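You operate a simulated robot arm through the tools that you are given. There is no shell and no other tool. Be economical: measure what you need, move in short steps, check, and stop when the job is done.

The job below is to be done with a simulated robot arm. You get a single attempt, and the scene is never put back.

JOB
Put things in order on the top of the rewind table. At the end: the white bottle (marked "SOAP") stands where the teal grease tub stood; the green film roll from the top of the rewind table stands where the white bottle stood; the teal grease tub stands on top of the small beige carton; the grey dark mesh screen (marked "40") stands on top of the blue plastic block; whatever was shut is shut again. Leave all else as you found it, and nothing knocked over.
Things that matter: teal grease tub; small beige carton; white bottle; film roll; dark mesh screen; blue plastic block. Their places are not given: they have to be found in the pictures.

It is judged by the outcome, as a careful person would: the job done as asked, and still so three seconds after it is handed in. It fails if anything else is knocked over, pushed out of place, dropped, spilled or broken.

ROBOT AND FRAMES
A 7-joint arm with a two-finger parallel gripper, fixed in place. Base frame: the origin is at the foot of the arm, x ahead of it, y to its left, z up; the work surface is at about z = 0. Lengths are in mm, angles in rad, forces in N, time in s.
With the tool pointing down near the work surface it reaches from about 240 to 620 mm from the base axis. Its first joint turns from -1.152 to 1.152 rad. Payload 2.6 kg.
The TCP is the grasp point between the finger pads, 30 mm short of the fingertips. In the tool frame z runs along the fingers and y along their closing line. The gripper opens to 94 mm. The fingers are 28 mm wide and 10 mm thick; the gripper's body (50 by 96 mm) begins 55 mm behind the TCP.
Orientation is that of the tool frame in the base frame, as a unit quaternion [x, y, z, w]. With the fingers straight down and closing along the base's y, the tool's x points along the base's -x, its y along +y and its z along -z.

CONTROLS
- The arm moves only by the tool nudge_tool. Its argument "moves" is a list of rows, each a list of 3 entries, a list of its own where there are three numbers: the finger opening in mm, from 0 to 94, then the shift along the tool's x, y, z in units of 25 mm (1.0 is 25 mm), then the turn, a rotation vector about the tool's x, y, z in units of 4 degrees (1.0 is 4 degrees). In form: [[claw, [x, y, z], [wx, wy, wz]], ...]. A call has 1 to 20 rows; each row shifts and turns the commanded pose from where the row before left it, along the tool's axes as they then stand. A call with a number of a shift or a turn outside -1 to 1 is refused whole. Each row takes 0.2 s and may step no farther than 50 mm and 0.15 rad from the row before; otherwise, or with a gripper value out of range, the whole call is refused. A pose out of reach is approached as far as the arm can. The call stops where the force on the tool passes 40 N (or 10 N more than at its start, if that is more) or the arm is blocked; 0.2 s more then pass. Each finger travels about 72 mm/s and halts on what it meets, pressing with about 35 N; the grip force reading is that of the motor and also rises with nothing between the fingers. The clock runs only during rows and for 0.2 s after the last one: add rows that do not move to give the fingers time. The reply holds the time, the measured pose of the TCP, the force on the tool along the base axes, the opening and the grip force, in the units named above and with some noise.
- Cameras (640 x 400 px; columns grow to the right, rows downward): "scene" is fixed at [19.7, 426, 553.7]; the picture's right is [-0.88, -0.47, 0.00], its down [-0.31, 0.58, -0.76] and it looks along [0.35, -0.67, -0.65] (base axes); focal length 265 px, centre (320, 200). "wrist" rides on the gripper at [-37, 0, -58] in the tool frame; the picture's right is [0.00, -1.00, 0.00], its down [0.97, 0.00, -0.24] and it looks along [0.24, 0.00, 0.97] (tool axes); focal length 218 px, centre (320, 200).
- snapshot(camera): a new picture of that camera. The clock stands still meanwhile.
- measure_at(camera, pixels): for up to 12 pixels [column, row] of the newest picture of that camera ("zoom" is the newest enlarged one), the place [x, y, z] in the base frame of the surface seen there, good to about 3 mm. The clock stands still meanwhile.
- zoom(camera, box): a new picture of the part [left, top, right, bottom] of that camera's present view, enlarged. The clock stands still meanwhile.
- sign_off(): hands the job in; it is judged then, once.

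Work in short steps. Measure before you move; look again where a grasp or a placing could have gone wrong, and mend it. You have 80 turns and 46 pictures in all, those below and enlarged ones among them. Open the gripper and draw the arm clear of the work before you hand the job in, unless the task says otherwise; then end with one line.

The tools are called as name(argument=value, ...) on one line, values as JSON. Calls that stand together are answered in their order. nudge_tool: Moves the arm, as the interface text tells. Its arguments: {"type":"object","properties":{"moves":{"type":"array","items":{"type":"array"}}},"required":["moves"]} The other tools are called the same way: snapshot (camera) takes a picture; measure_at (camera, pixels) gives the place of the surface under pixels of a picture; zoom (camera, box) takes an enlarged picture of a part of a camera's view; sign_off () hands the job in.

At the start:

```text
time: 0.0
eef_pos: [352.7, -187.1, 326.5]
tool_rot: [0.0, 1.0, 0.0, 0.001]
wrist_force: [-0.2, 0.0, -0.3]
width: 94.0
finger_force: 0.1
```

scene: 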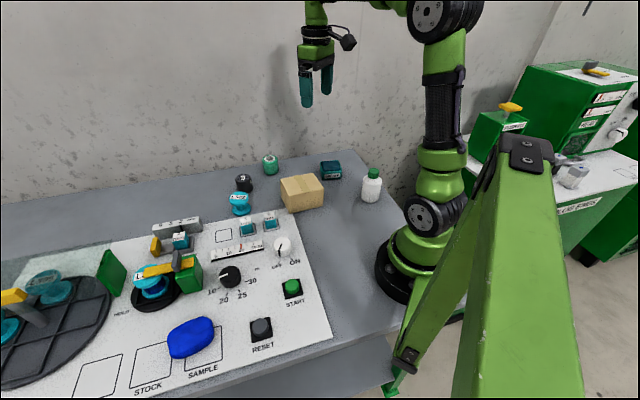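
wrist: 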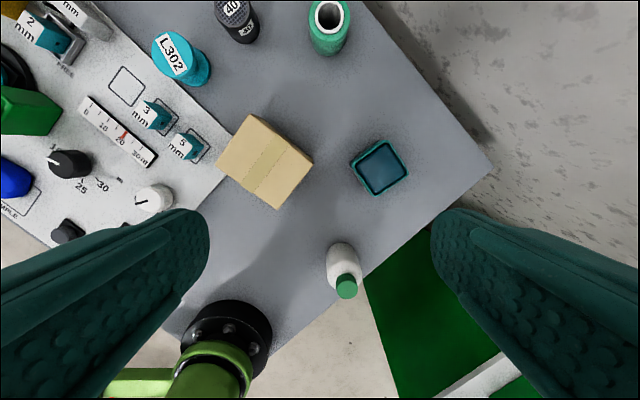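

The pictures show the carton near scene (302,192), the bottle (372,185), the teal tub (330,168), the film roll (270,164), the mesh screen (243,182) and a blue block (192,337). I zoom in to confirm these.

zoom(camera="scene", box=[200, 130, 400, 255])

zoom(camera="scene", box=[0, 200, 320, 400])

zoom(camera="wrist", box=[140, 0, 500, 225])

```text
3.20 times, centred on (300, 192) of scene
```

zoom: 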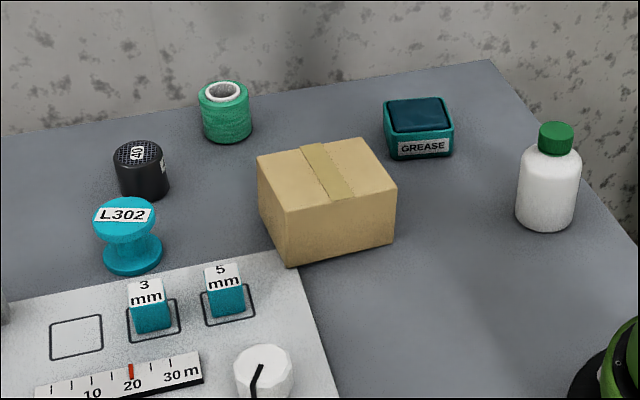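

```text
2.00 times, centred on (160, 300) of scene
```

zoom: 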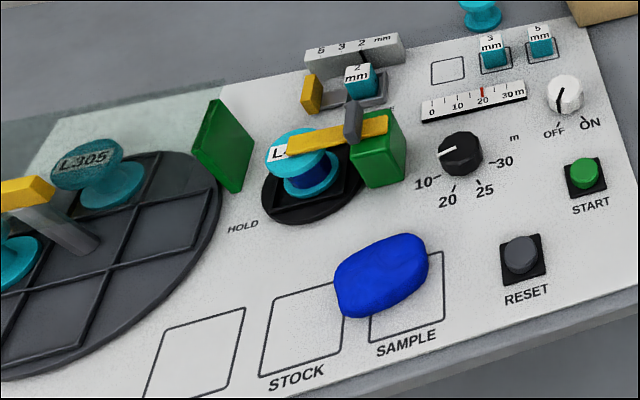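

```text
1.78 times, centred on (320, 112) of wrist
```

zoom: 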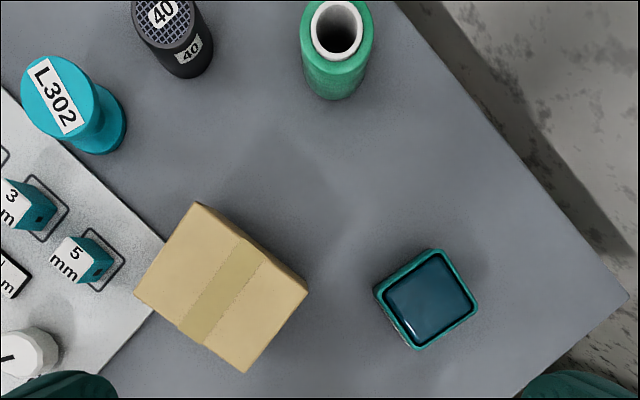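

Objects are clear; the blue item needs a closer look. I measure tops and outlines next.

measure_at(camera="wrist", pixels=[[252, 114], [313, 162], [277, 209], [217, 166], [381, 139], [408, 173], [380, 194], [350, 163], [347, 288], [340, 255], [335, 35], [400, 230]])

snapshot(camera="scene")

measure_at(camera="scene", pixels=[[192, 330], [180, 340], [205, 325], [190, 350], [170, 335], [243, 177], [245, 190], [270, 157], [270, 170], [374, 172], [372, 190], [332, 164]])

```text
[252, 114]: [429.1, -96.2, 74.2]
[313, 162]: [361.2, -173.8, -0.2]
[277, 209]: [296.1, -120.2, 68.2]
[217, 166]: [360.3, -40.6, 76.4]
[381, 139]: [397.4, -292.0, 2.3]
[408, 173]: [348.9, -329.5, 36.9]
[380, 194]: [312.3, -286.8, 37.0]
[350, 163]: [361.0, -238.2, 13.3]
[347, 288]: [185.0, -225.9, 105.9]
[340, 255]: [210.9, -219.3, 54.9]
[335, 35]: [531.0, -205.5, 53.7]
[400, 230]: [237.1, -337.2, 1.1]
```

```text
40 pictures are left
```

scene: 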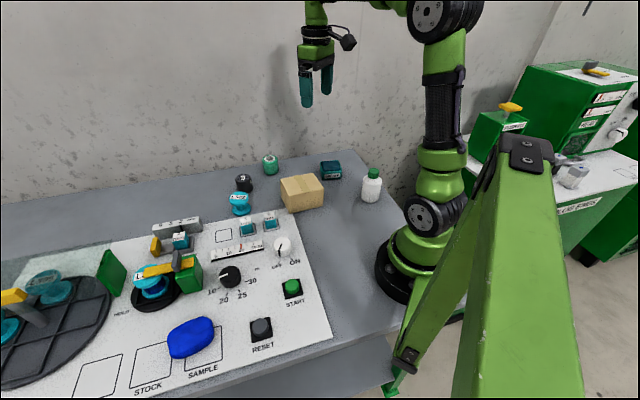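

```text
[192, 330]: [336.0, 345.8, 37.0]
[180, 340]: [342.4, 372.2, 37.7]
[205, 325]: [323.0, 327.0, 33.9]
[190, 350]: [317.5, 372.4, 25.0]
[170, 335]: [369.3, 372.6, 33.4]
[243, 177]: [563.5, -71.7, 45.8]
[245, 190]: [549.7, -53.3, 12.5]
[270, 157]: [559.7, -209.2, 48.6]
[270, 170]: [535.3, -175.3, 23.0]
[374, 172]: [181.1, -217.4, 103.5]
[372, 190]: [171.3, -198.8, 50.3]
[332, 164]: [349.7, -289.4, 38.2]
```

The tub is around (350,-287), its top at z 37; the carton top is at z 75. I move above the tub to z ≈ 200 for an exact look.

nudge_tool(moves=[[94, [0, -0.8, 1], [0, 0, 0]], [94, [0, -0.8, 1], [0, 0, 0]], [94, [0, -0.8, 1], [0, 0, 0]], [94, [0, -0.8, 1], [0, 0, 0]], [94, [0, -0.8, 1], [0, 0, 0]], [94, [0, 0, 0], [0, 0, 0]]])

snapshot(camera="wrist")

```text
time: 1.4
eef_pos: [353.6, -287.1, 201.6]
tool_rot: [0.0, 1.0, 0.0, 0.001]
wrist_force: [-0.1, 0.3, -0.8]
width: 94.0
finger_force: 0.0
```

```text
39 pictures are left
```

wrist: 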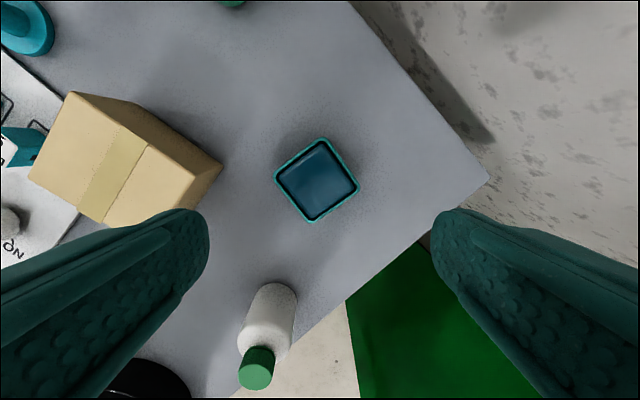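

The tub's corners are at wrist (323,139), (359,186), (312,221), (275,178). I measure them just inside, and the carton top corners and bottle too.

measure_at(camera="wrist", pixels=[[322, 140], [357, 186], [312, 219], [277, 178], [317, 180], [75, 94], [30, 178], [105, 224], [145, 150], [256, 370], [270, 300], [258, 355]])

```text
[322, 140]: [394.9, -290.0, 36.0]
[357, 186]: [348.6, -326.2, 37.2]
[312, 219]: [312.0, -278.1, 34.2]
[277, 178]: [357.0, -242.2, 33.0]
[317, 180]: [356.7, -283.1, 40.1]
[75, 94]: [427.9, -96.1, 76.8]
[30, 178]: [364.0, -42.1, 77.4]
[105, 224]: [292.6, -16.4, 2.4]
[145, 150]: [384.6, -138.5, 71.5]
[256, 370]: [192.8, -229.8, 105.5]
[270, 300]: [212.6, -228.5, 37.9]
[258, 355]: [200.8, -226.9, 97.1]
```

The tub is centred at (353,-284), about 60 mm square with its edges at 38°. I centre the tool, turn it 38.3° and descend to z 35.

nudge_tool(moves=[[94, [0.02, 0.12, 0], [0, 0, 0]], [94, [0, 0, 0], [0, 0, -0.96]], [94, [0, 0, 0], [0, 0, -0.96]], [94, [0, 0, 0], [0, 0, -0.96]], [94, [0, 0, 0], [0, 0, -0.96]], [94, [0, 0, 0], [0, 0, -0.96]], [94, [0, 0, 0], [0, 0, -0.96]], [94, [0, 0, 0], [0, 0, -0.96]], [94, [0, 0, 0], [0, 0, -0.96]], [94, [0, 0, 0], [0, 0, -0.95]], [94, [0, 0, 0], [0, 0, -0.95]], [94, [0, 0, 1], [0, 0, 0]], [94, [0, 0, 1], [0, 0, 0]], [94, [0, 0, 1], [0, 0, 0]], [94, [0, 0, 1], [0, 0, 0]], [94, [0, 0, 0], [0, 0, 0]]])

snapshot(camera="wrist")

```text
time: 4.8
eef_pos: [353.1, -283.0, 102.0]
tool_rot: [-0.329, 0.944, -0.001, 0.0]
wrist_force: [0.4, -0.7, 0.1]
width: 93.8
finger_force: 0.0
```

```text
38 pictures are left
```

wrist: 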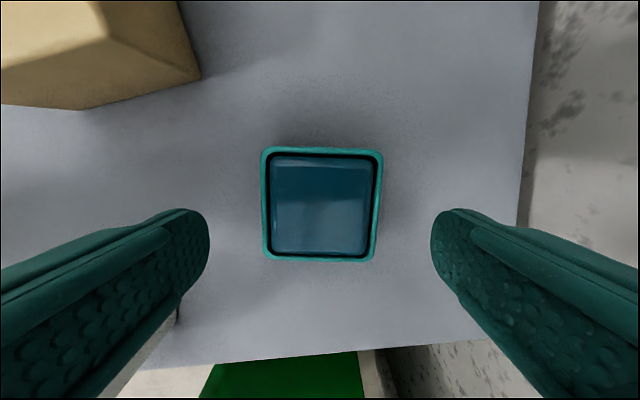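

The tub sits square between the fingers at wrist (320,205). I descend 67 mm and close.

nudge_tool(moves=[[94, [0, 0, 0.9], [0, 0, 0]], [94, [0, 0, 0.9], [0, 0, 0]], [94, [0, 0, 0.88], [0, 0, 0]], [94, [0, 0, 0], [0, 0, 0]], [50, [0, 0, 0], [0, 0, 0]], [50, [0, 0, 0], [0, 0, 0]], [50, [0, 0, 0], [0, 0, 0]], [50, [0, 0, 0], [0, 0, 0]]])

```text
time: 6.6
eef_pos: [351.7, -282.8, 34.3]
tool_rot: [-0.329, 0.944, 0.0, 0.0]
wrist_force: [1.2, -0.2, -0.5]
width: 74.5
finger_force: 34.7
```

The fingers stopped at 74.5 mm with 35 N, wider than I had measured for the tub. I check with a picture before lifting.

snapshot(camera="wrist")

zoom(camera="scene", box=[260, 110, 420, 210])

```text
37 pictures are left
```

wrist: 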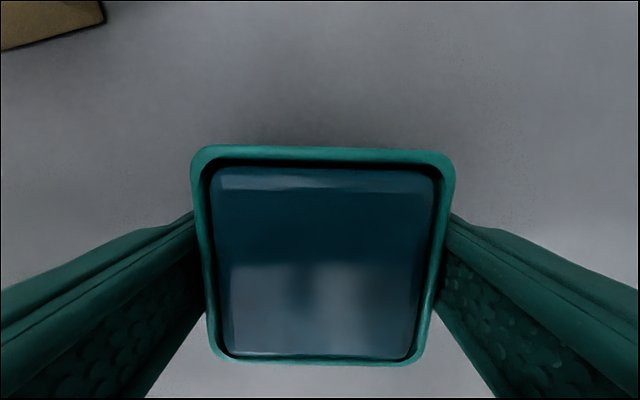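

```text
4.00 times, centred on (340, 160) of scene
```

zoom: 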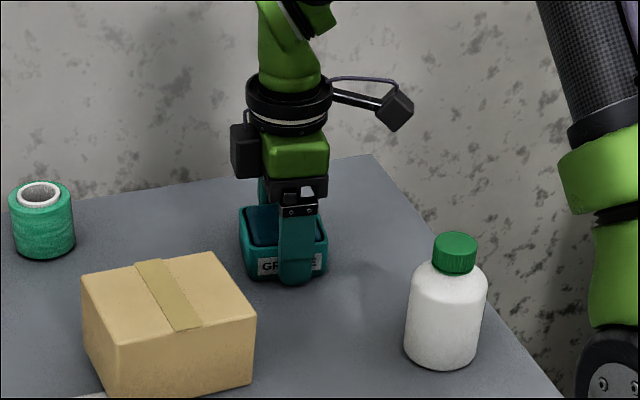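

The tub is gripped squarely. Before lifting I measure the carton's top corners in the zoomed picture: (82,277), (213,252), (257,318), (122,362).

measure_at(camera="zoom", pixels=[[86, 278], [212, 255], [253, 317], [123, 359], [168, 300], [445, 252], [445, 330], [410, 320], [483, 320]])

nudge_tool(moves=[[50, [0, 0, -0.3], [0, 0, 0]], [50, [0, 0, -0.5], [0, 0, 0]], [50, [0, 0, -0.6], [0, 0, 0]], [50, [0, 0, -0.6], [0, 0, 0]], [50, [0, 0, -0.6], [0, 0, 0]], [50, [0, 0, -0.6], [0, 0, 0]], [50, [0, 0, -0.6], [0, 0, 0]], [50, [0, 0, -0.4], [0, 0, 0]], [50, [0, 0, -0.2], [0, 0, 0]], [50, [0, 0, 0], [0, 0, 0]]])

zoom(camera="scene", box=[260, 90, 420, 210])

```text
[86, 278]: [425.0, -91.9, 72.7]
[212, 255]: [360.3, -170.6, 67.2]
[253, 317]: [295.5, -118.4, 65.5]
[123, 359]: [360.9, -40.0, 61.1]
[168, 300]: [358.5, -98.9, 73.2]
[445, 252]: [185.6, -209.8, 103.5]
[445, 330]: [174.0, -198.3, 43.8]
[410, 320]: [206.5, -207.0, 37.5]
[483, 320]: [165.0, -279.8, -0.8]
```

```text
time: 8.8
eef_pos: [352.8, -283.0, 144.8]
tool_rot: [-0.328, 0.945, 0.0, 0.0]
wrist_force: [-0.1, 0.8, -0.4]
width: 49.9
finger_force: 0.0
```

```text
3.33 times, centred on (340, 150) of scene
```

zoom: 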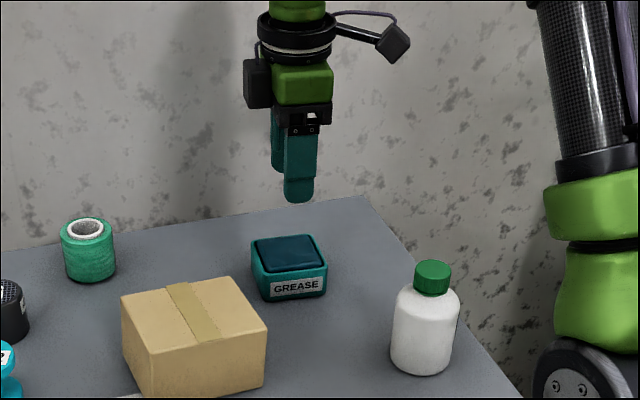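

The tub slipped out: it still stands on the table and the fingers closed to 50 mm with nothing held. I reopen the fingers and look at the tub's shape and placement.

nudge_tool(moves=[[94, [0, 0, 0], [0, 0, 0]], [94, [0, 0, 0], [0, 0, 0]], [94, [0, 0, 0], [0, 0, 0]]])

snapshot(camera="wrist")

zoom(camera="scene", box=[310, 140, 355, 170])

```text
time: 9.6
eef_pos: [353.5, -282.5, 145.3]
tool_rot: [-0.327, 0.945, 0.0, 0.001]
wrist_force: [0.5, -0.3, -0.2]
width: 94.0
finger_force: 0.0
```

```text
34 pictures are left
```

wrist: 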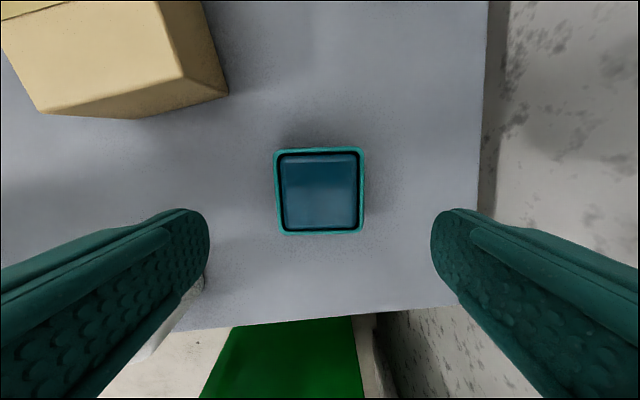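

```text
13.33 times, centred on (332, 155) of scene
```

zoom: 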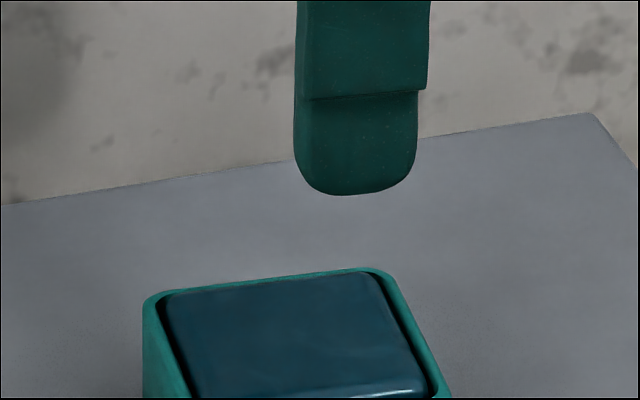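

The tub did not move, with its rim still at wrist (320,192). I look at its side profile more closely.

zoom(camera="scene", box=[312, 154, 352, 184])

```text
13.33 times, centred on (332, 169) of scene
```

zoom: 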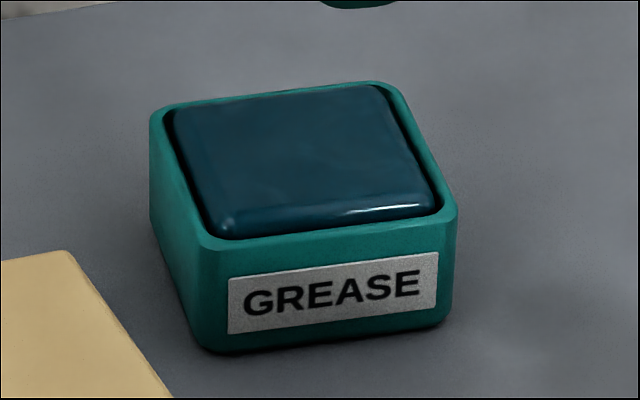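

The sides look straight. I measure the rim and the base points to get the true width and yaw.

measure_at(camera="zoom", pixels=[[155, 120], [376, 84], [454, 210], [208, 246], [240, 345], [430, 325], [205, 340], [160, 225], [330, 245], [320, 340], [175, 180], [330, 170]])

measure_at(camera="wrist", pixels=[[276, 190], [280, 190], [362, 190], [359, 190], [277, 151], [361, 150], [360, 232], [280, 232], [320, 149], [320, 234], [320, 190]])

```text
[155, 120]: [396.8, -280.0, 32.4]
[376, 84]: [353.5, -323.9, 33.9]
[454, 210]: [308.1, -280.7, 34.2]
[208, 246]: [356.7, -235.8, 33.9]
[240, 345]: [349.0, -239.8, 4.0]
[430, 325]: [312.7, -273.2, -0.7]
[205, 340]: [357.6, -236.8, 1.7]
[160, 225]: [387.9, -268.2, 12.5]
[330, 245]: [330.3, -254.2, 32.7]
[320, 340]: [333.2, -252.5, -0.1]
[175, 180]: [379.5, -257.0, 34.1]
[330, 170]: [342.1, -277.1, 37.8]
```

```text
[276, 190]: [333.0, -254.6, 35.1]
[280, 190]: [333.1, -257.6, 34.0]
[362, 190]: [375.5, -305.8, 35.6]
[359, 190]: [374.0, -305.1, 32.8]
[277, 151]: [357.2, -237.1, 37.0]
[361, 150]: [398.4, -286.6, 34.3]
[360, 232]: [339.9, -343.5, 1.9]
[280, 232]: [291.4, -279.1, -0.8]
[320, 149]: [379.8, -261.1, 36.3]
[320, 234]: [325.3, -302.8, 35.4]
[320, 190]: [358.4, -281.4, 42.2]
```

The tub is about 66 mm wide and centred near (354,-281). I try again a little higher (z ≈ 42), then lift only 5 mm to see whether it holds.

nudge_tool(moves=[[94, [0, 0.05, 1], [0, 0, 0]], [94, [0, 0, 1], [0, 0, 0]], [94, [0, 0, 1], [0, 0, 0]], [94, [0, 0, 0.93], [0, 0, 0]], [94, [0, 0, 0.2], [0, 0, 0]], [94, [0, 0, 0], [0, 0, 0]], [60, [0, 0, 0], [0, 0, 0]], [60, [0, 0, 0], [0, 0, 0]], [60, [0, 0, 0], [0, 0, 0]], [60, [0, 0, 0], [0, 0, 0]], [60, [0, 0, 0], [0, 0, 0]], [60, [0, 0, 0], [0, 0, 0]]])

zoom(camera="scene", box=[306, 134, 358, 184])

```text
time: 12.2
eef_pos: [351.2, -282.3, 42.1]
tool_rot: [-0.327, 0.945, -0.001, 0.0]
wrist_force: [-0.5, 0.6, -0.9]
width: 70.1
finger_force: 34.8
```

```text
8.00 times, centred on (332, 159) of scene
```

zoom: 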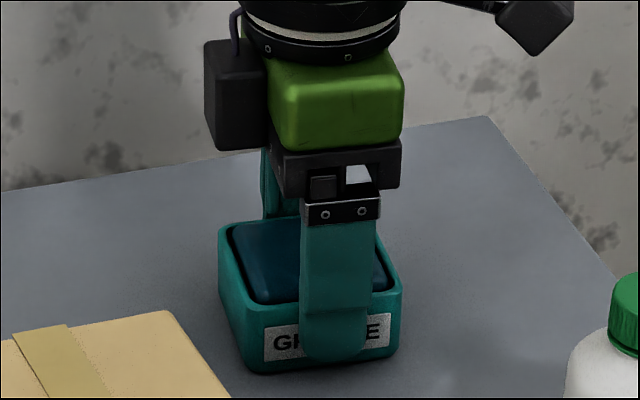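

Width now reads 70.1 with 35 N. I hold still for a moment, then lift 8 mm slowly and read the width.

nudge_tool(moves=[[60, [0, 0, 0], [0, 0, 0]], [60, [0, 0, 0], [0, 0, 0]], [60, [0, 0, 0], [0, 0, 0]]])

nudge_tool(moves=[[60, [0, 0, -0.1], [0, 0, 0]], [60, [0, 0, -0.1], [0, 0, 0]], [60, [0, 0, -0.1], [0, 0, 0]], [60, [0, 0, 0], [0, 0, 0]]])

snapshot(camera="wrist")

```text
time: 13.0
eef_pos: [351.2, -283.0, 41.3]
tool_rot: [-0.328, 0.945, 0.0, 0.001]
wrist_force: [0.9, -0.2, -0.3]
width: 70.1
finger_force: 35.2
```

```text
time: 14.0
eef_pos: [351.3, -282.0, 49.4]
tool_rot: [-0.328, 0.945, 0.001, 0.0]
wrist_force: [0.6, -0.9, -2.9]
width: 70.0
finger_force: 35.2
```

```text
30 pictures are left
```

wrist: 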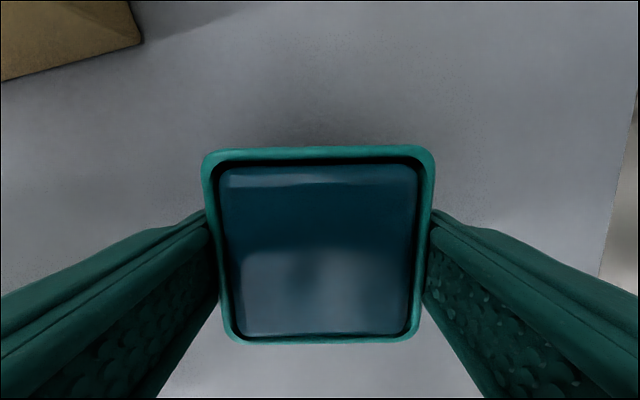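

It is held this time: 2.9 N of weight and the width steady at 70 mm. I lift 90 mm slowly and check.

nudge_tool(moves=[[60, [0, 0, -0.2], [0, 0, 0]], [60, [0, 0, -0.4], [0, 0, 0]], [60, [0, 0, -0.4], [0, 0, 0]], [60, [0, 0, -0.4], [0, 0, 0]], [60, [0, 0, -0.4], [0, 0, 0]], [60, [0, 0, -0.4], [0, 0, 0]], [60, [0, 0, -0.4], [0, 0, 0]], [60, [0, 0, -0.4], [0, 0, 0]], [60, [0, 0, -0.4], [0, 0, 0]], [60, [0, 0, -0.2], [0, 0, 0]], [60, [0, 0, 0], [0, 0, 0]]])

```text
time: 16.4
eef_pos: [350.7, -281.6, 138.5]
tool_rot: [-0.328, 0.945, 0.0, 0.0]
wrist_force: [0.1, -0.2, -3.3]
width: 69.7
finger_force: 34.9
```

Still held. I carry it over the carton centre (360,-105) and turn 10° to match the carton.

nudge_tool(moves=[[60, [-0.2, 0.232, 0], [0, 0, 0]], [60, [-0.4, 0.464, 0], [0, 0, 0]], [60, [-0.5, 0.58, 0], [0, 0, 0]], [60, [-0.5, 0.58, 0], [0, 0, 0]], [60, [-0.5, 0.58, 0], [0, 0, 0]], [60, [-0.5, 0.58, 0], [0, 0, 0]], [60, [-0.5, 0.58, 0], [0, 0, 0]], [60, [-0.5, 0.58, 0], [0, 0, 0]], [60, [-0.4, 0.464, 0], [0, 0, 0]], [60, [-0.35, 0.406, 0], [0, 0, 0]], [60, [-0.24, 0.274, 0], [0, 0, 0]], [60, [0, 0, 0], [0, 0, -0.8]], [60, [0, 0, 0], [0, 0, -0.8]], [60, [0, 0, 0], [0, 0, -0.8]], [60, [0, 0, 0], [0, 0, 0]]])

snapshot(camera="wrist")

zoom(camera="scene", box=[240, 110, 368, 220])

```text
time: 19.6
eef_pos: [358.2, -107.4, 137.7]
tool_rot: [-0.407, 0.913, 0.0, 0.0]
wrist_force: [-0.9, 0.2, -2.7]
width: 69.4
finger_force: 35.0
```

```text
29 pictures are left
```

wrist: 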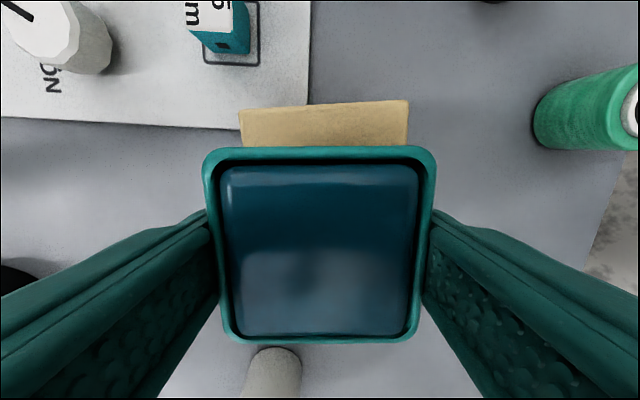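

```text
3.64 times, centred on (304, 165) of scene
```

zoom: 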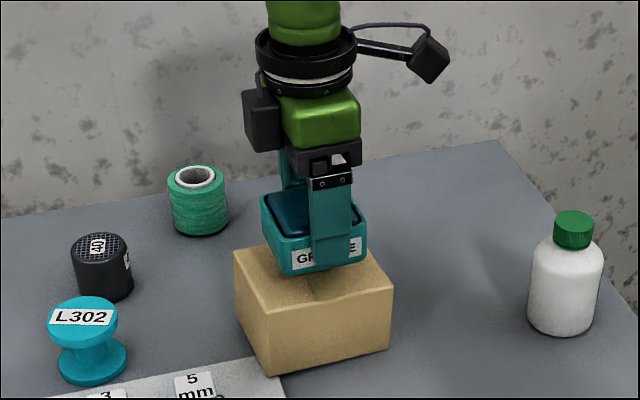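

The tub is over the carton and lined up with its edge (wrist columns 241–409). I lower in small steps, watching the force.

nudge_tool(moves=[[60, [0, 0, 0.2], [0, 0, 0]], [60, [0, 0, 0.2], [0, 0, 0]], [60, [0, 0, 0.2], [0, 0, 0]], [60, [0, 0, 0.08], [0, 0, 0]], [60, [0, 0, 0], [0, 0, 0]]])

nudge_tool(moves=[[60, [0, 0, 0.06], [0, 0, 0]], [60, [0, 0, 0], [0, 0, 0]]])

```text
time: 20.8
eef_pos: [359.0, -106.7, 121.5]
tool_rot: [-0.407, 0.914, -0.001, 0.0]
wrist_force: [-0.4, 0.1, -2.4]
width: 69.6
finger_force: 34.5
```

```text
time: 21.4
eef_pos: [360.5, -106.8, 121.5]
tool_rot: [-0.407, 0.914, 0.0, 0.001]
wrist_force: [-0.3, 0.1, -3.5]
width: 69.7
finger_force: 35.2
```

nudge_tool(moves=[[60, [0, 0, 0.06], [0, 0, 0]], [60, [0, 0, 0.06], [0, 0, 0]], [60, [0, 0, 0], [0, 0, 0]]])

zoom(camera="scene", box=[280, 150, 344, 210])

```text
time: 22.2
eef_pos: [359.4, -105.4, 117.3]
tool_rot: [-0.406, 0.914, 0.0, 0.001]
wrist_force: [0.0, 0.2, -2.5]
width: 69.7
finger_force: 35.1
```

```text
6.67 times, centred on (312, 180) of scene
```

zoom: 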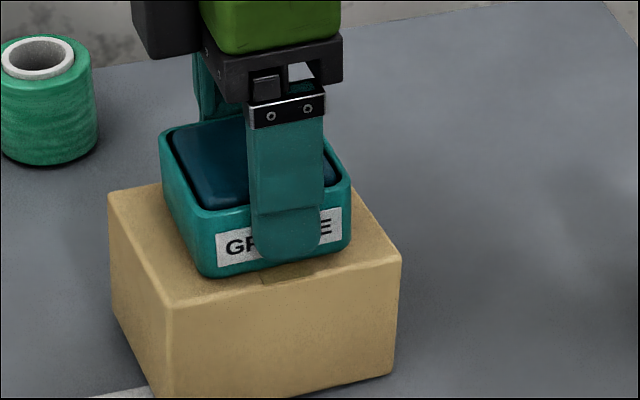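

Nearly down, but the force still shows the weight carried. I continue with 1.5 mm steps.

nudge_tool(moves=[[60, [0, 0, 0.06], [0, 0, 0]], [60, [0, 0, 0], [0, 0, 0]]])

nudge_tool(moves=[[60, [0, 0, 0.06], [0, 0, 0]], [60, [0, 0, 0], [0, 0, 0]]])

```text
time: 22.8
eef_pos: [360.0, -106.4, 116.6]
tool_rot: [-0.406, 0.914, 0.0, 0.001]
wrist_force: [-4.7, 0.7, 13.3]
width: 69.7
finger_force: 34.9
```

```text
time: 23.4
eef_pos: [359.6, -105.9, 116.4]
tool_rot: [-0.405, 0.914, -0.001, 0.002]
wrist_force: [-7.4, -2.5, 34.3]
width: 70.0
finger_force: 35.1
```

Contact is made (34 N). I ease up 2 mm, open, and rise.

nudge_tool(moves=[[60, [0, 0, -0.1], [0, 0, 0]], [60, [0, 0, 0], [0, 0, 0]], [94, [0, 0, 0], [0, 0, 0]], [94, [0, 0, 0], [0, 0, 0]], [94, [0, 0, 0], [0, 0, 0]], [94, [0, 0, -0.5], [0, 0, 0]], [94, [0, 0, -1], [0, 0, 0]], [94, [0, 0, -1], [0, 0, 0]], [94, [0, 0, -1], [0, 0, 0]], [94, [0, 0, -0.8], [0, 0, 0]], [94, [0, 0, 0], [0, 0, 0]]])

zoom(camera="scene", box=[240, 130, 400, 230])

```text
time: 25.8
eef_pos: [358.1, -105.9, 223.5]
tool_rot: [-0.406, 0.914, 0.0, 0.0]
wrist_force: [0.5, -0.4, 0.2]
width: 94.1
finger_force: 0.0
```

```text
4.00 times, centred on (320, 180) of scene
```

zoom: 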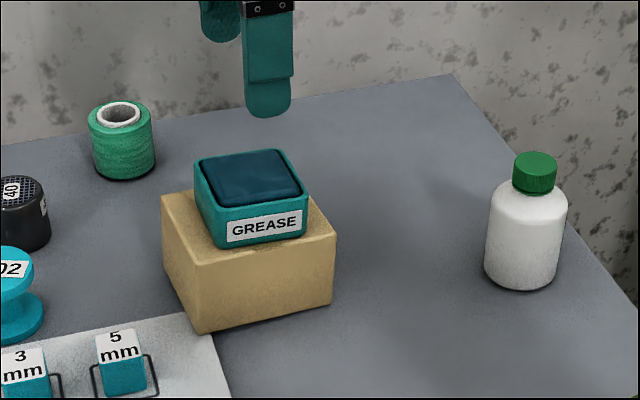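

The tub stands neatly on the carton and the film roll is untouched. Next is the bottle near (187,-222): I turn the tool back to yaw 0 and go over it for a look.

nudge_tool(moves=[[94, [0, 0, 0], [0, 0, 1]], [94, [0, 0, 0], [0, 0, 1]], [94, [0, 0, 0], [0, 0, 1]], [94, [0, 0, 0], [0, 0, 1]], [94, [0, 0, 0], [0, 0, 1]], [94, [0, 0, 0], [0, 0, 1]], [94, [0, 0, 0], [0, 0, 1]], [94, [0, 0, 0], [0, 0, 1]], [94, [0, 0, 0], [0, 0, 1]], [94, [0, 0, 0], [0, 0, 1]], [94, [0, 0, 0], [0, 0, 1]], [94, [0, 0, 0], [0, 0, 1]], [94, [1, -0.7, 0], [0, 0, 0]], [94, [1, -0.7, 0], [0, 0, 0]], [94, [1, -0.7, 0], [0, 0, 0]], [94, [1, -0.7, 0], [0, 0, 0]], [94, [1, -0.7, 0], [0, 0, 0]], [94, [1, -0.7, 0], [0, 0, 0]], [94, [0.7, -0.44, 0], [0, 0, 0]], [94, [0, 0, 0], [0, 0, 0]]])

snapshot(camera="wrist")

```text
time: 30.0
eef_pos: [190.6, -221.1, 223.6]
tool_rot: [-0.001, 1.0, 0.0, 0.0]
wrist_force: [0.0, 0.7, 0.6]
width: 94.0
finger_force: 0.1
```

```text
25 pictures are left
```

wrist: 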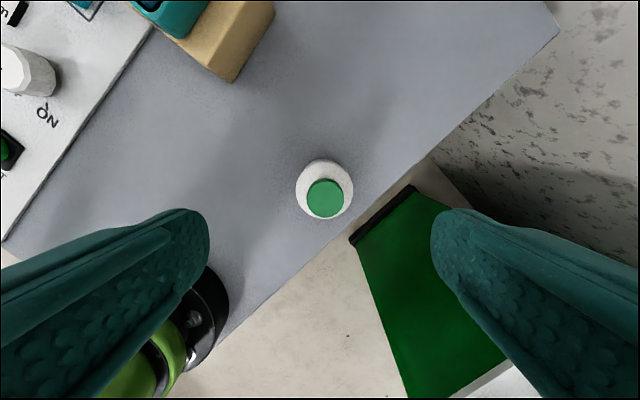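

The cap is at wrist (325,199). I measure the cap and shoulders, plus the table edge beside it.

measure_at(camera="wrist", pixels=[[325, 199], [309, 199], [342, 199], [325, 182], [325, 216], [298, 185], [351, 185], [323, 161], [322, 170], [345, 225], [300, 270]])

```text
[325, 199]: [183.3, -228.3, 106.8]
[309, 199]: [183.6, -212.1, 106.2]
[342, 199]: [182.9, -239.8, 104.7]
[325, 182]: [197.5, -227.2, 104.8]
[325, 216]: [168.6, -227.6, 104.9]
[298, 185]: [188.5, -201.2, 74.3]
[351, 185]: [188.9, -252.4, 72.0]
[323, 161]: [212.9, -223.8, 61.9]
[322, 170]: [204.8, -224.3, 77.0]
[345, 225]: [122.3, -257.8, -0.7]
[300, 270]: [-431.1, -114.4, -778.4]
```

The bottle is centred at (184,-226.5), body 53 mm across and 106 mm tall. I centre, descend to z 58, and close on the body.

nudge_tool(moves=[[94, [0.27, -0.22, 0], [0, 0, 0]], [94, [0, 0, 0.9], [0, 0, 0]], [94, [0, 0, 0.9], [0, 0, 0]], [94, [0, 0, 0.9], [0, 0, 0]], [94, [0, 0, 0.9], [0, 0, 0]], [94, [0, 0, 0.9], [0, 0, 0]], [94, [0, 0, 0.9], [0, 0, 0]], [94, [0, 0, 0.8], [0, 0, 0]], [94, [0, 0, 0.42], [0, 0, 0]], [94, [0, 0, 0], [0, 0, 0]]])

zoom(camera="scene", box=[300, 110, 444, 220])

```text
time: 32.2
eef_pos: [184.3, -228.4, 59.2]
tool_rot: [0.002, 1.0, 0.0, 0.0]
wrist_force: [0.1, 0.2, -0.8]
width: 94.2
finger_force: 0.1
```

```text
3.64 times, centred on (372, 165) of scene
```

zoom: 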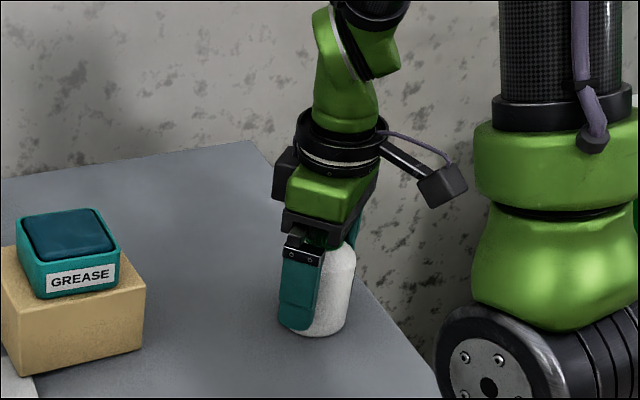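

The fingers straddle the bottle. I close, hold, and lift 10 mm to test the grip.

nudge_tool(moves=[[40, [0, 0, 0], [0, 0, 0]], [40, [0, 0, 0], [0, 0, 0]], [40, [0, 0, 0], [0, 0, 0]], [40, [0, 0, 0], [0, 0, 0]], [40, [0, 0, 0], [0, 0, 0]]])

nudge_tool(moves=[[40, [0, 0, -0.1], [0, 0, 0]], [40, [0, 0, -0.15], [0, 0, 0]], [40, [0, 0, -0.15], [0, 0, 0]], [40, [0, 0, 0], [0, 0, 0]]])

```text
time: 33.4
eef_pos: [184.9, -228.9, 58.0]
tool_rot: [0.001, 1.0, 0.0, 0.0]
wrist_force: [-0.6, -1.0, 0.7]
width: 56.9
finger_force: 34.6
```

```text
time: 34.4
eef_pos: [184.1, -227.8, 67.4]
tool_rot: [0.0, 1.0, 0.001, 0.0]
wrist_force: [0.3, -0.3, -1.2]
width: 56.6
finger_force: 35.1
```

The width holds at 56.6 mm. I lift further and carry it to the tub's former spot (354,-282).

nudge_tool(moves=[[40, [0, 0, -0.4], [0, 0, 0]], [40, [0, 0, -0.4], [0, 0, 0]], [40, [0, 0, -0.3], [0, 0, 0]], [40, [-0.3, -0.096, 0], [0, 0, 0]], [40, [-0.5, -0.16, 0], [0, 0, 0]], [40, [-0.7, -0.225, 0], [0, 0, 0]], [40, [-0.7, -0.225, 0], [0, 0, 0]], [40, [-0.7, -0.225, 0], [0, 0, 0]], [40, [-0.7, -0.225, 0], [0, 0, 0]], [40, [-0.7, -0.225, 0], [0, 0, 0]], [40, [-0.7, -0.225, 0], [0, 0, 0]], [40, [-0.7, -0.225, 0], [0, 0, 0]], [40, [-0.6, -0.193, 0], [0, 0, 0]], [40, [-0.3, -0.096, 0], [0, 0, 0]], [40, [-0.19, -0.06, 0], [0, 0, 0]], [40, [0, 0, 0], [0, 0, 0]]])

zoom(camera="scene", box=[260, 110, 404, 220])

```text
time: 37.8
eef_pos: [354.1, -281.0, 96.5]
tool_rot: [0.001, 1.0, -0.001, 0.0]
wrist_force: [0.5, -0.8, -1.8]
width: 56.7
finger_force: 34.9
```

```text
3.64 times, centred on (332, 165) of scene
```

zoom: 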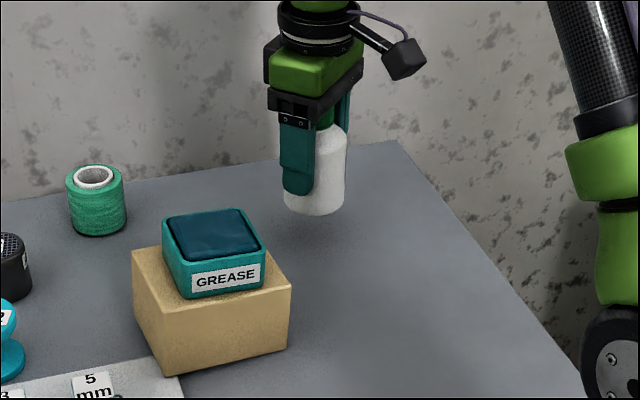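

The bottle hangs upright. I lower 36 mm, then in small steps until contact.

nudge_tool(moves=[[40, [0, 0, 0.4], [0, 0, 0]], [40, [0, 0, 0.4], [0, 0, 0]], [40, [0, 0, 0.4], [0, 0, 0]], [40, [0, 0, 0.2], [0, 0, 0]], [40, [0, 0, 0.06], [0, 0, 0]], [40, [0, 0, 0], [0, 0, 0]]])

nudge_tool(moves=[[40, [0, 0, 0.06], [0, 0, 0]], [40, [0, 0, 0], [0, 0, 0]]])

```text
time: 39.2
eef_pos: [354.7, -282.3, 61.8]
tool_rot: [0.001, 1.0, 0.0, 0.0]
wrist_force: [0.1, -0.4, -1.6]
width: 56.6
finger_force: 34.9
```

```text
time: 39.8
eef_pos: [354.6, -281.8, 60.3]
tool_rot: [0.001, 1.0, 0.0, 0.0]
wrist_force: [-0.4, 0.3, -1.8]
width: 57.0
finger_force: 35.1
```

nudge_tool(moves=[[40, [0, 0, 0.06], [0, 0, 0]], [40, [0, 0, 0], [0, 0, 0]]])

nudge_tool(moves=[[40, [0, 0, 0.04], [0, 0, 0]], [40, [0, 0, 0], [0, 0, 0]]])

```text
time: 40.4
eef_pos: [354.5, -282.9, 58.5]
tool_rot: [0.0, 1.0, -0.001, 0.001]
wrist_force: [-4.4, 3.4, 18.4]
width: 56.8
finger_force: 34.6
```

```text
time: 41.0
eef_pos: [355.4, -282.4, 59.7]
tool_rot: [0.002, 1.0, 0.0, 0.003]
wrist_force: [-0.8, 2.5, 2.5]
width: 56.6
finger_force: 35.3
stopped in row 2: the force on the tool passed its limit (the readings are from after the stop); the commanded pose is now the measured one
```

Contact is made and the tool backed off to nearly zero load. I open and rise clear.

nudge_tool(moves=[[94, [0, 0, 0], [0, 0, 0]], [94, [0, 0, 0], [0, 0, 0]], [94, [0, 0, 0], [0, 0, 0]], [94, [0, 0, 0], [0, 0, 0]], [94, [0, 0, -0.5], [0, 0, 0]], [94, [0, 0, -1], [0, 0, 0]], [94, [0, 0, -1], [0, 0, 0]], [94, [0, 0, -1], [0, 0, 0]], [94, [0, 0, -1], [0, 0, 0]], [94, [0, 0, -1], [0, 0, 0]], [94, [0, 0, -1], [0, 0, 0]], [94, [0, 0, 0], [0, 0, 0]]])

snapshot(camera="wrist")

```text
time: 43.6
eef_pos: [352.0, -280.8, 220.1]
tool_rot: [0.002, 1.0, -0.001, 0.002]
wrist_force: [0.4, -0.7, -0.5]
width: 94.1
finger_force: 0.1
```

```text
22 pictures are left
```

wrist: 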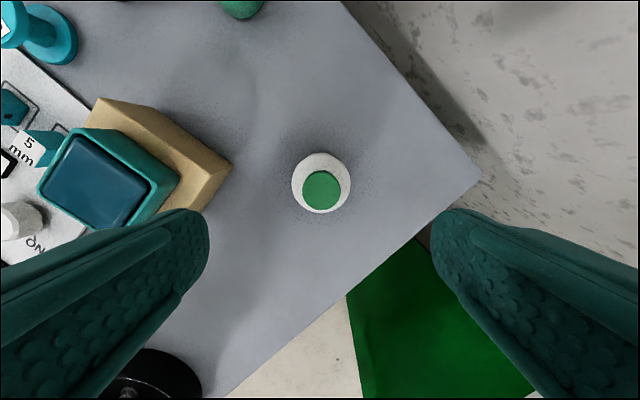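

The bottle stands upright in the tub's place. Next I go above the film roll, near (540,-192).

nudge_tool(moves=[[94, [-0.9, 0.44, 0], [0, 0, 0]], [94, [-0.9, 0.44, 0], [0, 0, 0]], [94, [-0.9, 0.44, 0], [0, 0, 0]], [94, [-0.9, 0.44, 0], [0, 0, 0]], [94, [-0.9, 0.44, 0], [0, 0, 0]], [94, [-0.9, 0.44, 0], [0, 0, 0]], [94, [-0.9, 0.44, 0], [0, 0, 0]], [94, [-0.9, 0.44, 0], [0, 0, 0]], [94, [0, 0, 0], [0, 0, 0]]])

snapshot(camera="wrist")

```text
time: 45.6
eef_pos: [534.7, -196.5, 222.6]
tool_rot: [0.002, 1.0, -0.001, 0.001]
wrist_force: [0.1, 0.5, 0.4]
width: 94.0
finger_force: 0.0
```

```text
21 pictures are left
```

wrist: 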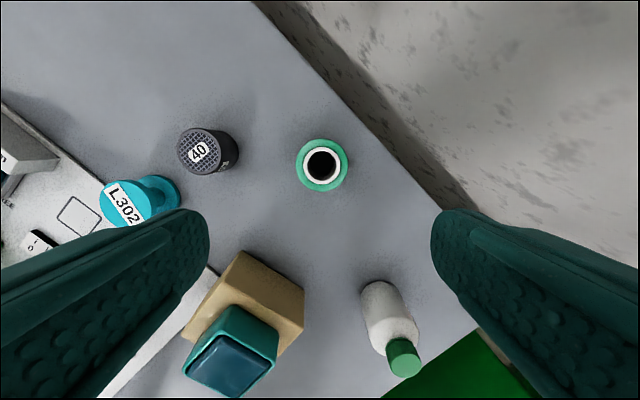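

I measure the roll's rim around wrist (322,165) and the mesh screen's top around (199,151).

measure_at(camera="wrist", pixels=[[299, 165], [345, 165], [322, 143], [322, 188], [322, 147], [322, 183], [180, 152], [217, 150], [199, 132], [199, 170], [199, 143]])

```text
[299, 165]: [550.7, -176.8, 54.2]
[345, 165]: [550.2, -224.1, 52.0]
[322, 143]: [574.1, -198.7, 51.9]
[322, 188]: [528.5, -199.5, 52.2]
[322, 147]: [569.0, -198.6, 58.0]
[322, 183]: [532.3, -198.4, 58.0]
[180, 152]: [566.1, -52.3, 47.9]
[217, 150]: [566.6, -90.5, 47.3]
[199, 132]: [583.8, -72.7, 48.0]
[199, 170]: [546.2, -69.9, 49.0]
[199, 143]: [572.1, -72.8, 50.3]
```

The roll is centred at (551,-200), about 52 mm across and 55 tall. I centre over it, descend to z 42, and check.

nudge_tool(moves=[[94, [-0.65, -0.13, 0], [0, 0, 0]], [94, [0, 0, 0.9], [0, 0, 0]], [94, [0, 0, 0.9], [0, 0, 0]], [94, [0, 0, 0.9], [0, 0, 0]], [94, [0, 0, 0.9], [0, 0, 0]], [94, [0, 0, 0.9], [0, 0, 0]], [94, [0, 0, 0.9], [0, 0, 0]], [94, [0, 0, 0.9], [0, 0, 0]], [94, [0, 0, 0.6], [0, 0, 0]], [94, [0, 0, 0.3], [0, 0, 0]], [94, [0, 0, 0], [0, 0, 0]]])

snapshot(camera="wrist")

```text
time: 48.0
eef_pos: [551.0, -198.0, 40.5]
tool_rot: [0.002, 1.0, -0.001, 0.002]
wrist_force: [-0.2, -0.1, -0.7]
width: 94.1
finger_force: 0.0
```

```text
20 pictures are left
```

wrist: 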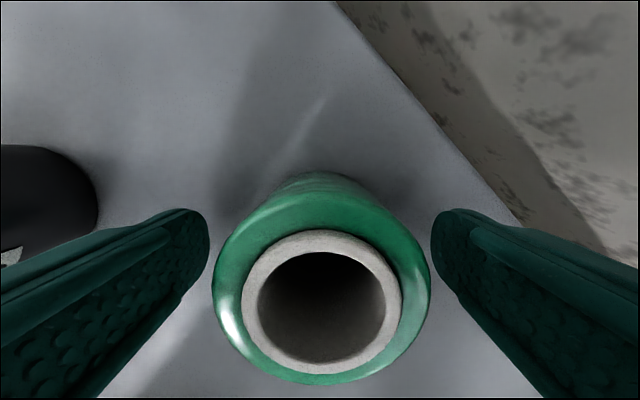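

The roll is centred between the fingers, with the mesh screen clear at left. I close, wait, then test-lift 10 mm.

nudge_tool(moves=[[36, [0, 0, 0], [0, 0, 0]], [36, [0, 0, 0], [0, 0, 0]], [36, [0, 0, 0], [0, 0, 0]], [36, [0, 0, 0], [0, 0, 0]], [36, [0, 0, 0], [0, 0, 0]]])

nudge_tool(moves=[[36, [0, 0, -0.1], [0, 0, 0]], [36, [0, 0, -0.15], [0, 0, 0]], [36, [0, 0, -0.15], [0, 0, 0]], [36, [0, 0, 0], [0, 0, 0]]])

```text
time: 49.2
eef_pos: [551.4, -197.8, 40.7]
tool_rot: [0.002, 1.0, -0.002, 0.001]
wrist_force: [-0.6, 0.0, 1.1]
width: 53.7
finger_force: 35.0
```

```text
time: 50.2
eef_pos: [551.4, -197.8, 51.9]
tool_rot: [0.001, 1.0, -0.001, 0.001]
wrist_force: [0.0, -0.2, -0.9]
width: 53.4
finger_force: 35.4
```

The width holds at 53.4 mm. I lift 150 mm to clear the bottle and the tub, then check.

nudge_tool(moves=[[36, [0, 0, -0.4], [0, 0, 0]], [36, [0, 0, -0.7], [0, 0, 0]], [36, [0, 0, -0.7], [0, 0, 0]], [36, [0, 0, -0.7], [0, 0, 0]], [36, [0, 0, -0.7], [0, 0, 0]], [36, [0, 0, -0.7], [0, 0, 0]], [36, [0, 0, -0.7], [0, 0, 0]], [36, [0, 0, -0.7], [0, 0, 0]], [36, [0, 0, -0.5], [0, 0, 0]], [36, [0, 0, -0.2], [0, 0, 0]], [36, [0, 0, 0], [0, 0, 0]]])

snapshot(camera="scene")

```text
time: 52.6
eef_pos: [551.0, -198.8, 202.8]
tool_rot: [0.002, 1.0, -0.001, 0.002]
wrist_force: [-0.5, -0.2, -1.7]
width: 53.6
finger_force: 35.4
```

```text
19 pictures are left
```

scene: 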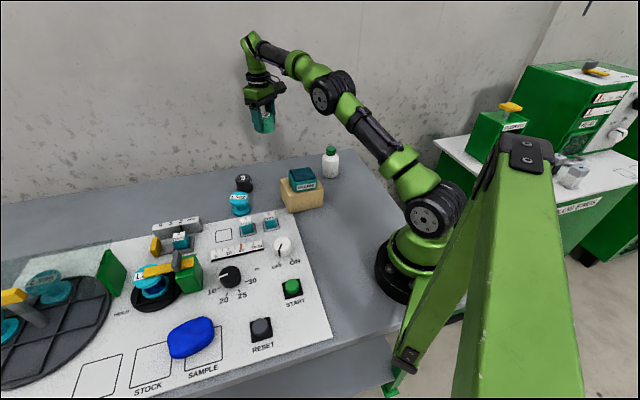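

The roll is held upright. I carry it at z 200 to the bottle's former spot (184,-226.5).

nudge_tool(moves=[[36, [0.4, -0.03, 0], [0, 0, 0]], [36, [0.8, -0.06, 0], [0, 0, 0]], [36, [0.9, -0.068, 0], [0, 0, 0]], [36, [0.9, -0.068, 0], [0, 0, 0]], [36, [0.9, -0.068, 0], [0, 0, 0]], [36, [0.9, -0.068, 0], [0, 0, 0]], [36, [0.9, -0.068, 0], [0, 0, 0]], [36, [0.9, -0.068, 0], [0, 0, 0]], [36, [0.9, -0.068, 0], [0, 0, 0]], [36, [0.9, -0.068, 0], [0, 0, 0]], [36, [0.9, -0.068, 0], [0, 0, 0]], [36, [0.9, -0.068, 0], [0, 0, 0]], [36, [0.9, -0.068, 0], [0, 0, 0]], [36, [0.9, -0.068, 0], [0, 0, 0]], [36, [0.9, -0.068, 0], [0, 0, 0]], [36, [0.9, -0.068, 0], [0, 0, 0]], [36, [0.6, -0.05, 0], [0, 0, 0]], [36, [0.26, -0.09, 0], [0, 0, 0]], [36, [0, 0, 0], [0, 0, 0]], [36, [0, 0, 0], [0, 0, 0]]])

```text
time: 56.8
eef_pos: [187.0, -225.6, 200.9]
tool_rot: [0.002, 1.0, -0.001, 0.002]
wrist_force: [-0.3, -1.5, -0.9]
width: 53.4
finger_force: 35.1
```

Almost on the spot. I correct 2.5 mm in x and lower to z ≈ 45.

nudge_tool(moves=[[36, [0.1, -0.03, 0.4], [0, 0, 0]], [36, [0, 0, 0.8], [0, 0, 0]], [36, [0, 0, 0.8], [0, 0, 0]], [36, [0, 0, 0.8], [0, 0, 0]], [36, [0, 0, 0.8], [0, 0, 0]], [36, [0, 0, 0.8], [0, 0, 0]], [36, [0, 0, 0.8], [0, 0, 0]], [36, [0, 0, 0.6], [0, 0, 0]], [36, [0, 0, 0.3], [0, 0, 0]], [36, [0, 0, 0.1], [0, 0, 0]], [36, [0, 0, 0], [0, 0, 0]]])

zoom(camera="scene", box=[300, 110, 444, 220])

```text
time: 59.2
eef_pos: [182.2, -228.1, 45.5]
tool_rot: [0.001, 1.0, -0.001, 0.002]
wrist_force: [0.1, -0.2, -0.9]
width: 53.2
finger_force: 35.0
```

```text
3.64 times, centred on (372, 165) of scene
```

zoom: 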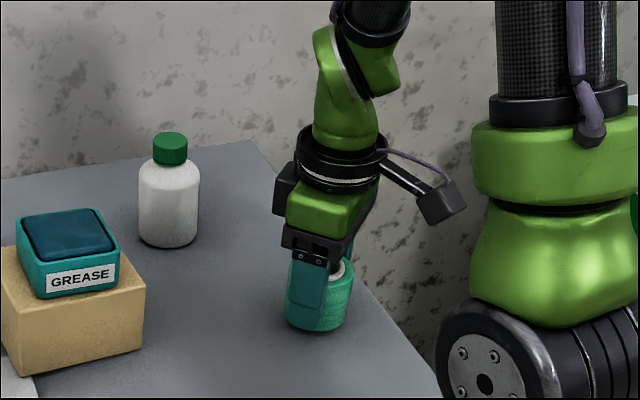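

It is above the spot; I nudge +2 mm in x and +1 in y, and lower in small steps.

nudge_tool(moves=[[36, [-0.07, 0.05, 0.06], [0, 0, 0]], [36, [0, 0, 0.06], [0, 0, 0]], [36, [0, 0, 0], [0, 0, 0]]])

nudge_tool(moves=[[36, [0, 0, 0.06], [0, 0, 0]], [36, [0, 0, 0], [0, 0, 0]]])

```text
time: 60.0
eef_pos: [183.7, -226.1, 42.8]
tool_rot: [0.003, 1.0, -0.001, 0.002]
wrist_force: [0.2, 0.1, -1.8]
width: 53.4
finger_force: 35.0
```

```text
time: 60.6
eef_pos: [185.3, -226.2, 41.2]
tool_rot: [0.003, 1.0, 0.0, 0.002]
wrist_force: [-2.4, 0.6, 11.7]
width: 53.3
finger_force: 35.3
```

Touching down at 12 N. I open and rise straight up.

nudge_tool(moves=[[94, [0, 0, 0], [0, 0, 0]], [94, [0, 0, 0], [0, 0, 0]], [94, [0, 0, 0], [0, 0, 0]], [94, [0, 0, 0], [0, 0, 0]], [94, [0, 0, -0.5], [0, 0, 0]], [94, [0, 0, -1], [0, 0, 0]], [94, [0, 0, -1], [0, 0, 0]], [94, [0, 0, -1], [0, 0, 0]], [94, [0, 0, -1], [0, 0, 0]], [94, [0, 0, -1], [0, 0, 0]], [94, [0, 0, -1], [0, 0, 0]], [94, [0, 0, -0.8], [0, 0, 0]], [94, [0, 0, 0], [0, 0, 0]]])

snapshot(camera="wrist")

```text
time: 63.4
eef_pos: [184.7, -226.4, 223.9]
tool_rot: [0.001, 1.0, 0.0, 0.001]
wrist_force: [-0.4, -0.2, 0.6]
width: 94.0
finger_force: 0.1
```

```text
17 pictures are left
```

wrist: 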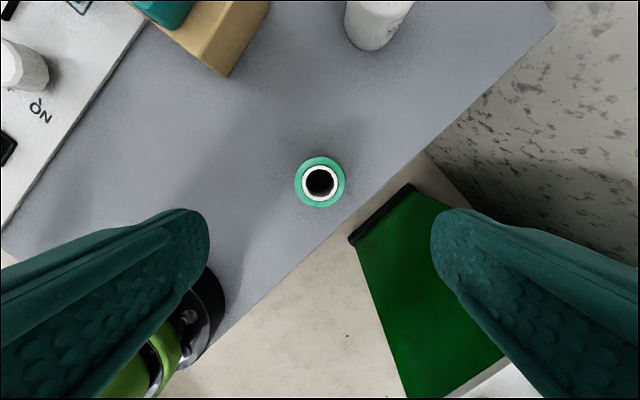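

The roll stands at the bottle's old spot, wrist (320,182). Now I travel over the panel to view the blue block near (335,350).

nudge_tool(moves=[[94, [-1, 1, 0], [0, 0, 0]], [94, [-1, 1, 0], [0, 0, 0]], [94, [-1, 1, 0], [0, 0, 0]], [94, [-1, 1, 0], [0, 0, 0]], [94, [-1, 1, 0], [0, 0, 0]], [94, [-1, 1, 0], [0, 0, 0]], [94, [0, 1, 0], [0, 0, 0]], [94, [0, 1, 0], [0, 0, 0]], [94, [0, 1, 0], [0, 0, 0]], [94, [0, 1, 0], [0, 0, 0]], [94, [0, 1, 0], [0, 0, 0]], [94, [0, 1, 0], [0, 0, 0]], [94, [0, 1, 0], [0, 0, 0]], [94, [0, 1, 0], [0, 0, 0]], [94, [0, 1, 0], [0, 0, 0]], [94, [0, 1, 0], [0, 0, 0]], [94, [0, 1, 0], [0, 0, 0]], [94, [0, 1, 0], [0, 0, 0]], [94, [0, 1, 0], [0, 0, 0]], [94, [0, 1, 0], [0, 0, 0]]])

nudge_tool(moves=[[94, [0, 1, 0], [0, 0, 0]], [94, [0, 1, 0], [0, 0, 0]], [94, [0, 0.7, 0], [0, 0, 0]], [94, [0, 0, 0], [0, 0, 0]]])

snapshot(camera="wrist")

```text
time: 67.6
eef_pos: [334.6, 274.0, 223.0]
tool_rot: [0.001, 1.0, -0.001, 0.001]
wrist_force: [-0.3, 0.9, -0.1]
width: 94.1
finger_force: 0.1
```

```text
time: 68.6
eef_pos: [336.2, 341.1, 223.8]
tool_rot: [0.002, 1.0, -0.001, 0.001]
wrist_force: [-0.9, -0.1, 0.1]
width: 93.7
finger_force: 0.1
```

```text
16 pictures are left
```

wrist: 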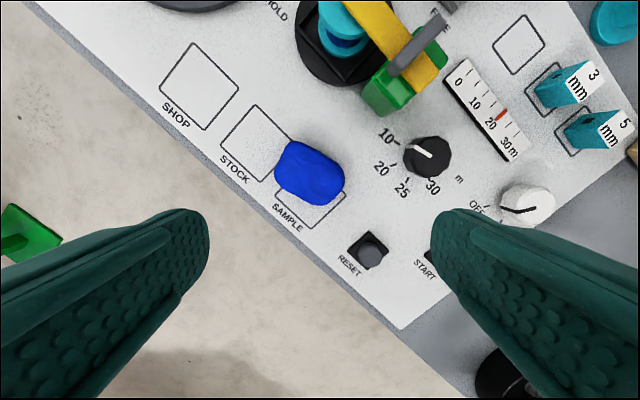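

The blue block is at wrist (311,172). I zoom in and measure its top to choose a flat, stable spot.

zoom(camera="wrist", box=[260, 130, 360, 215])

measure_at(camera="wrist", pixels=[[311, 172], [300, 160], [322, 160], [300, 184], [322, 184], [311, 155], [311, 190], [292, 172], [330, 175], [280, 170], [340, 180], [303, 171]])

```text
4.71 times, centred on (310, 172) of wrist
```

zoom: 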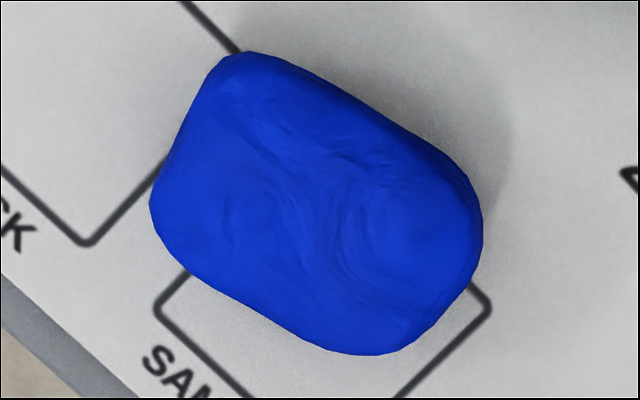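

```text
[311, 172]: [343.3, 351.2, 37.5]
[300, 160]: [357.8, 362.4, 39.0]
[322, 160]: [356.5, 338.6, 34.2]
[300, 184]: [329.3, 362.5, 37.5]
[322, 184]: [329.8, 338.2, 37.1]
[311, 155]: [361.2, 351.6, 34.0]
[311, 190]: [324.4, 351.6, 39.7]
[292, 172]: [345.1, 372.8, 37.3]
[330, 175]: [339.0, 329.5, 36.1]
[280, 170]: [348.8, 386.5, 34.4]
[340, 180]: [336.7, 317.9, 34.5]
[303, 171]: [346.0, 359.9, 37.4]
```

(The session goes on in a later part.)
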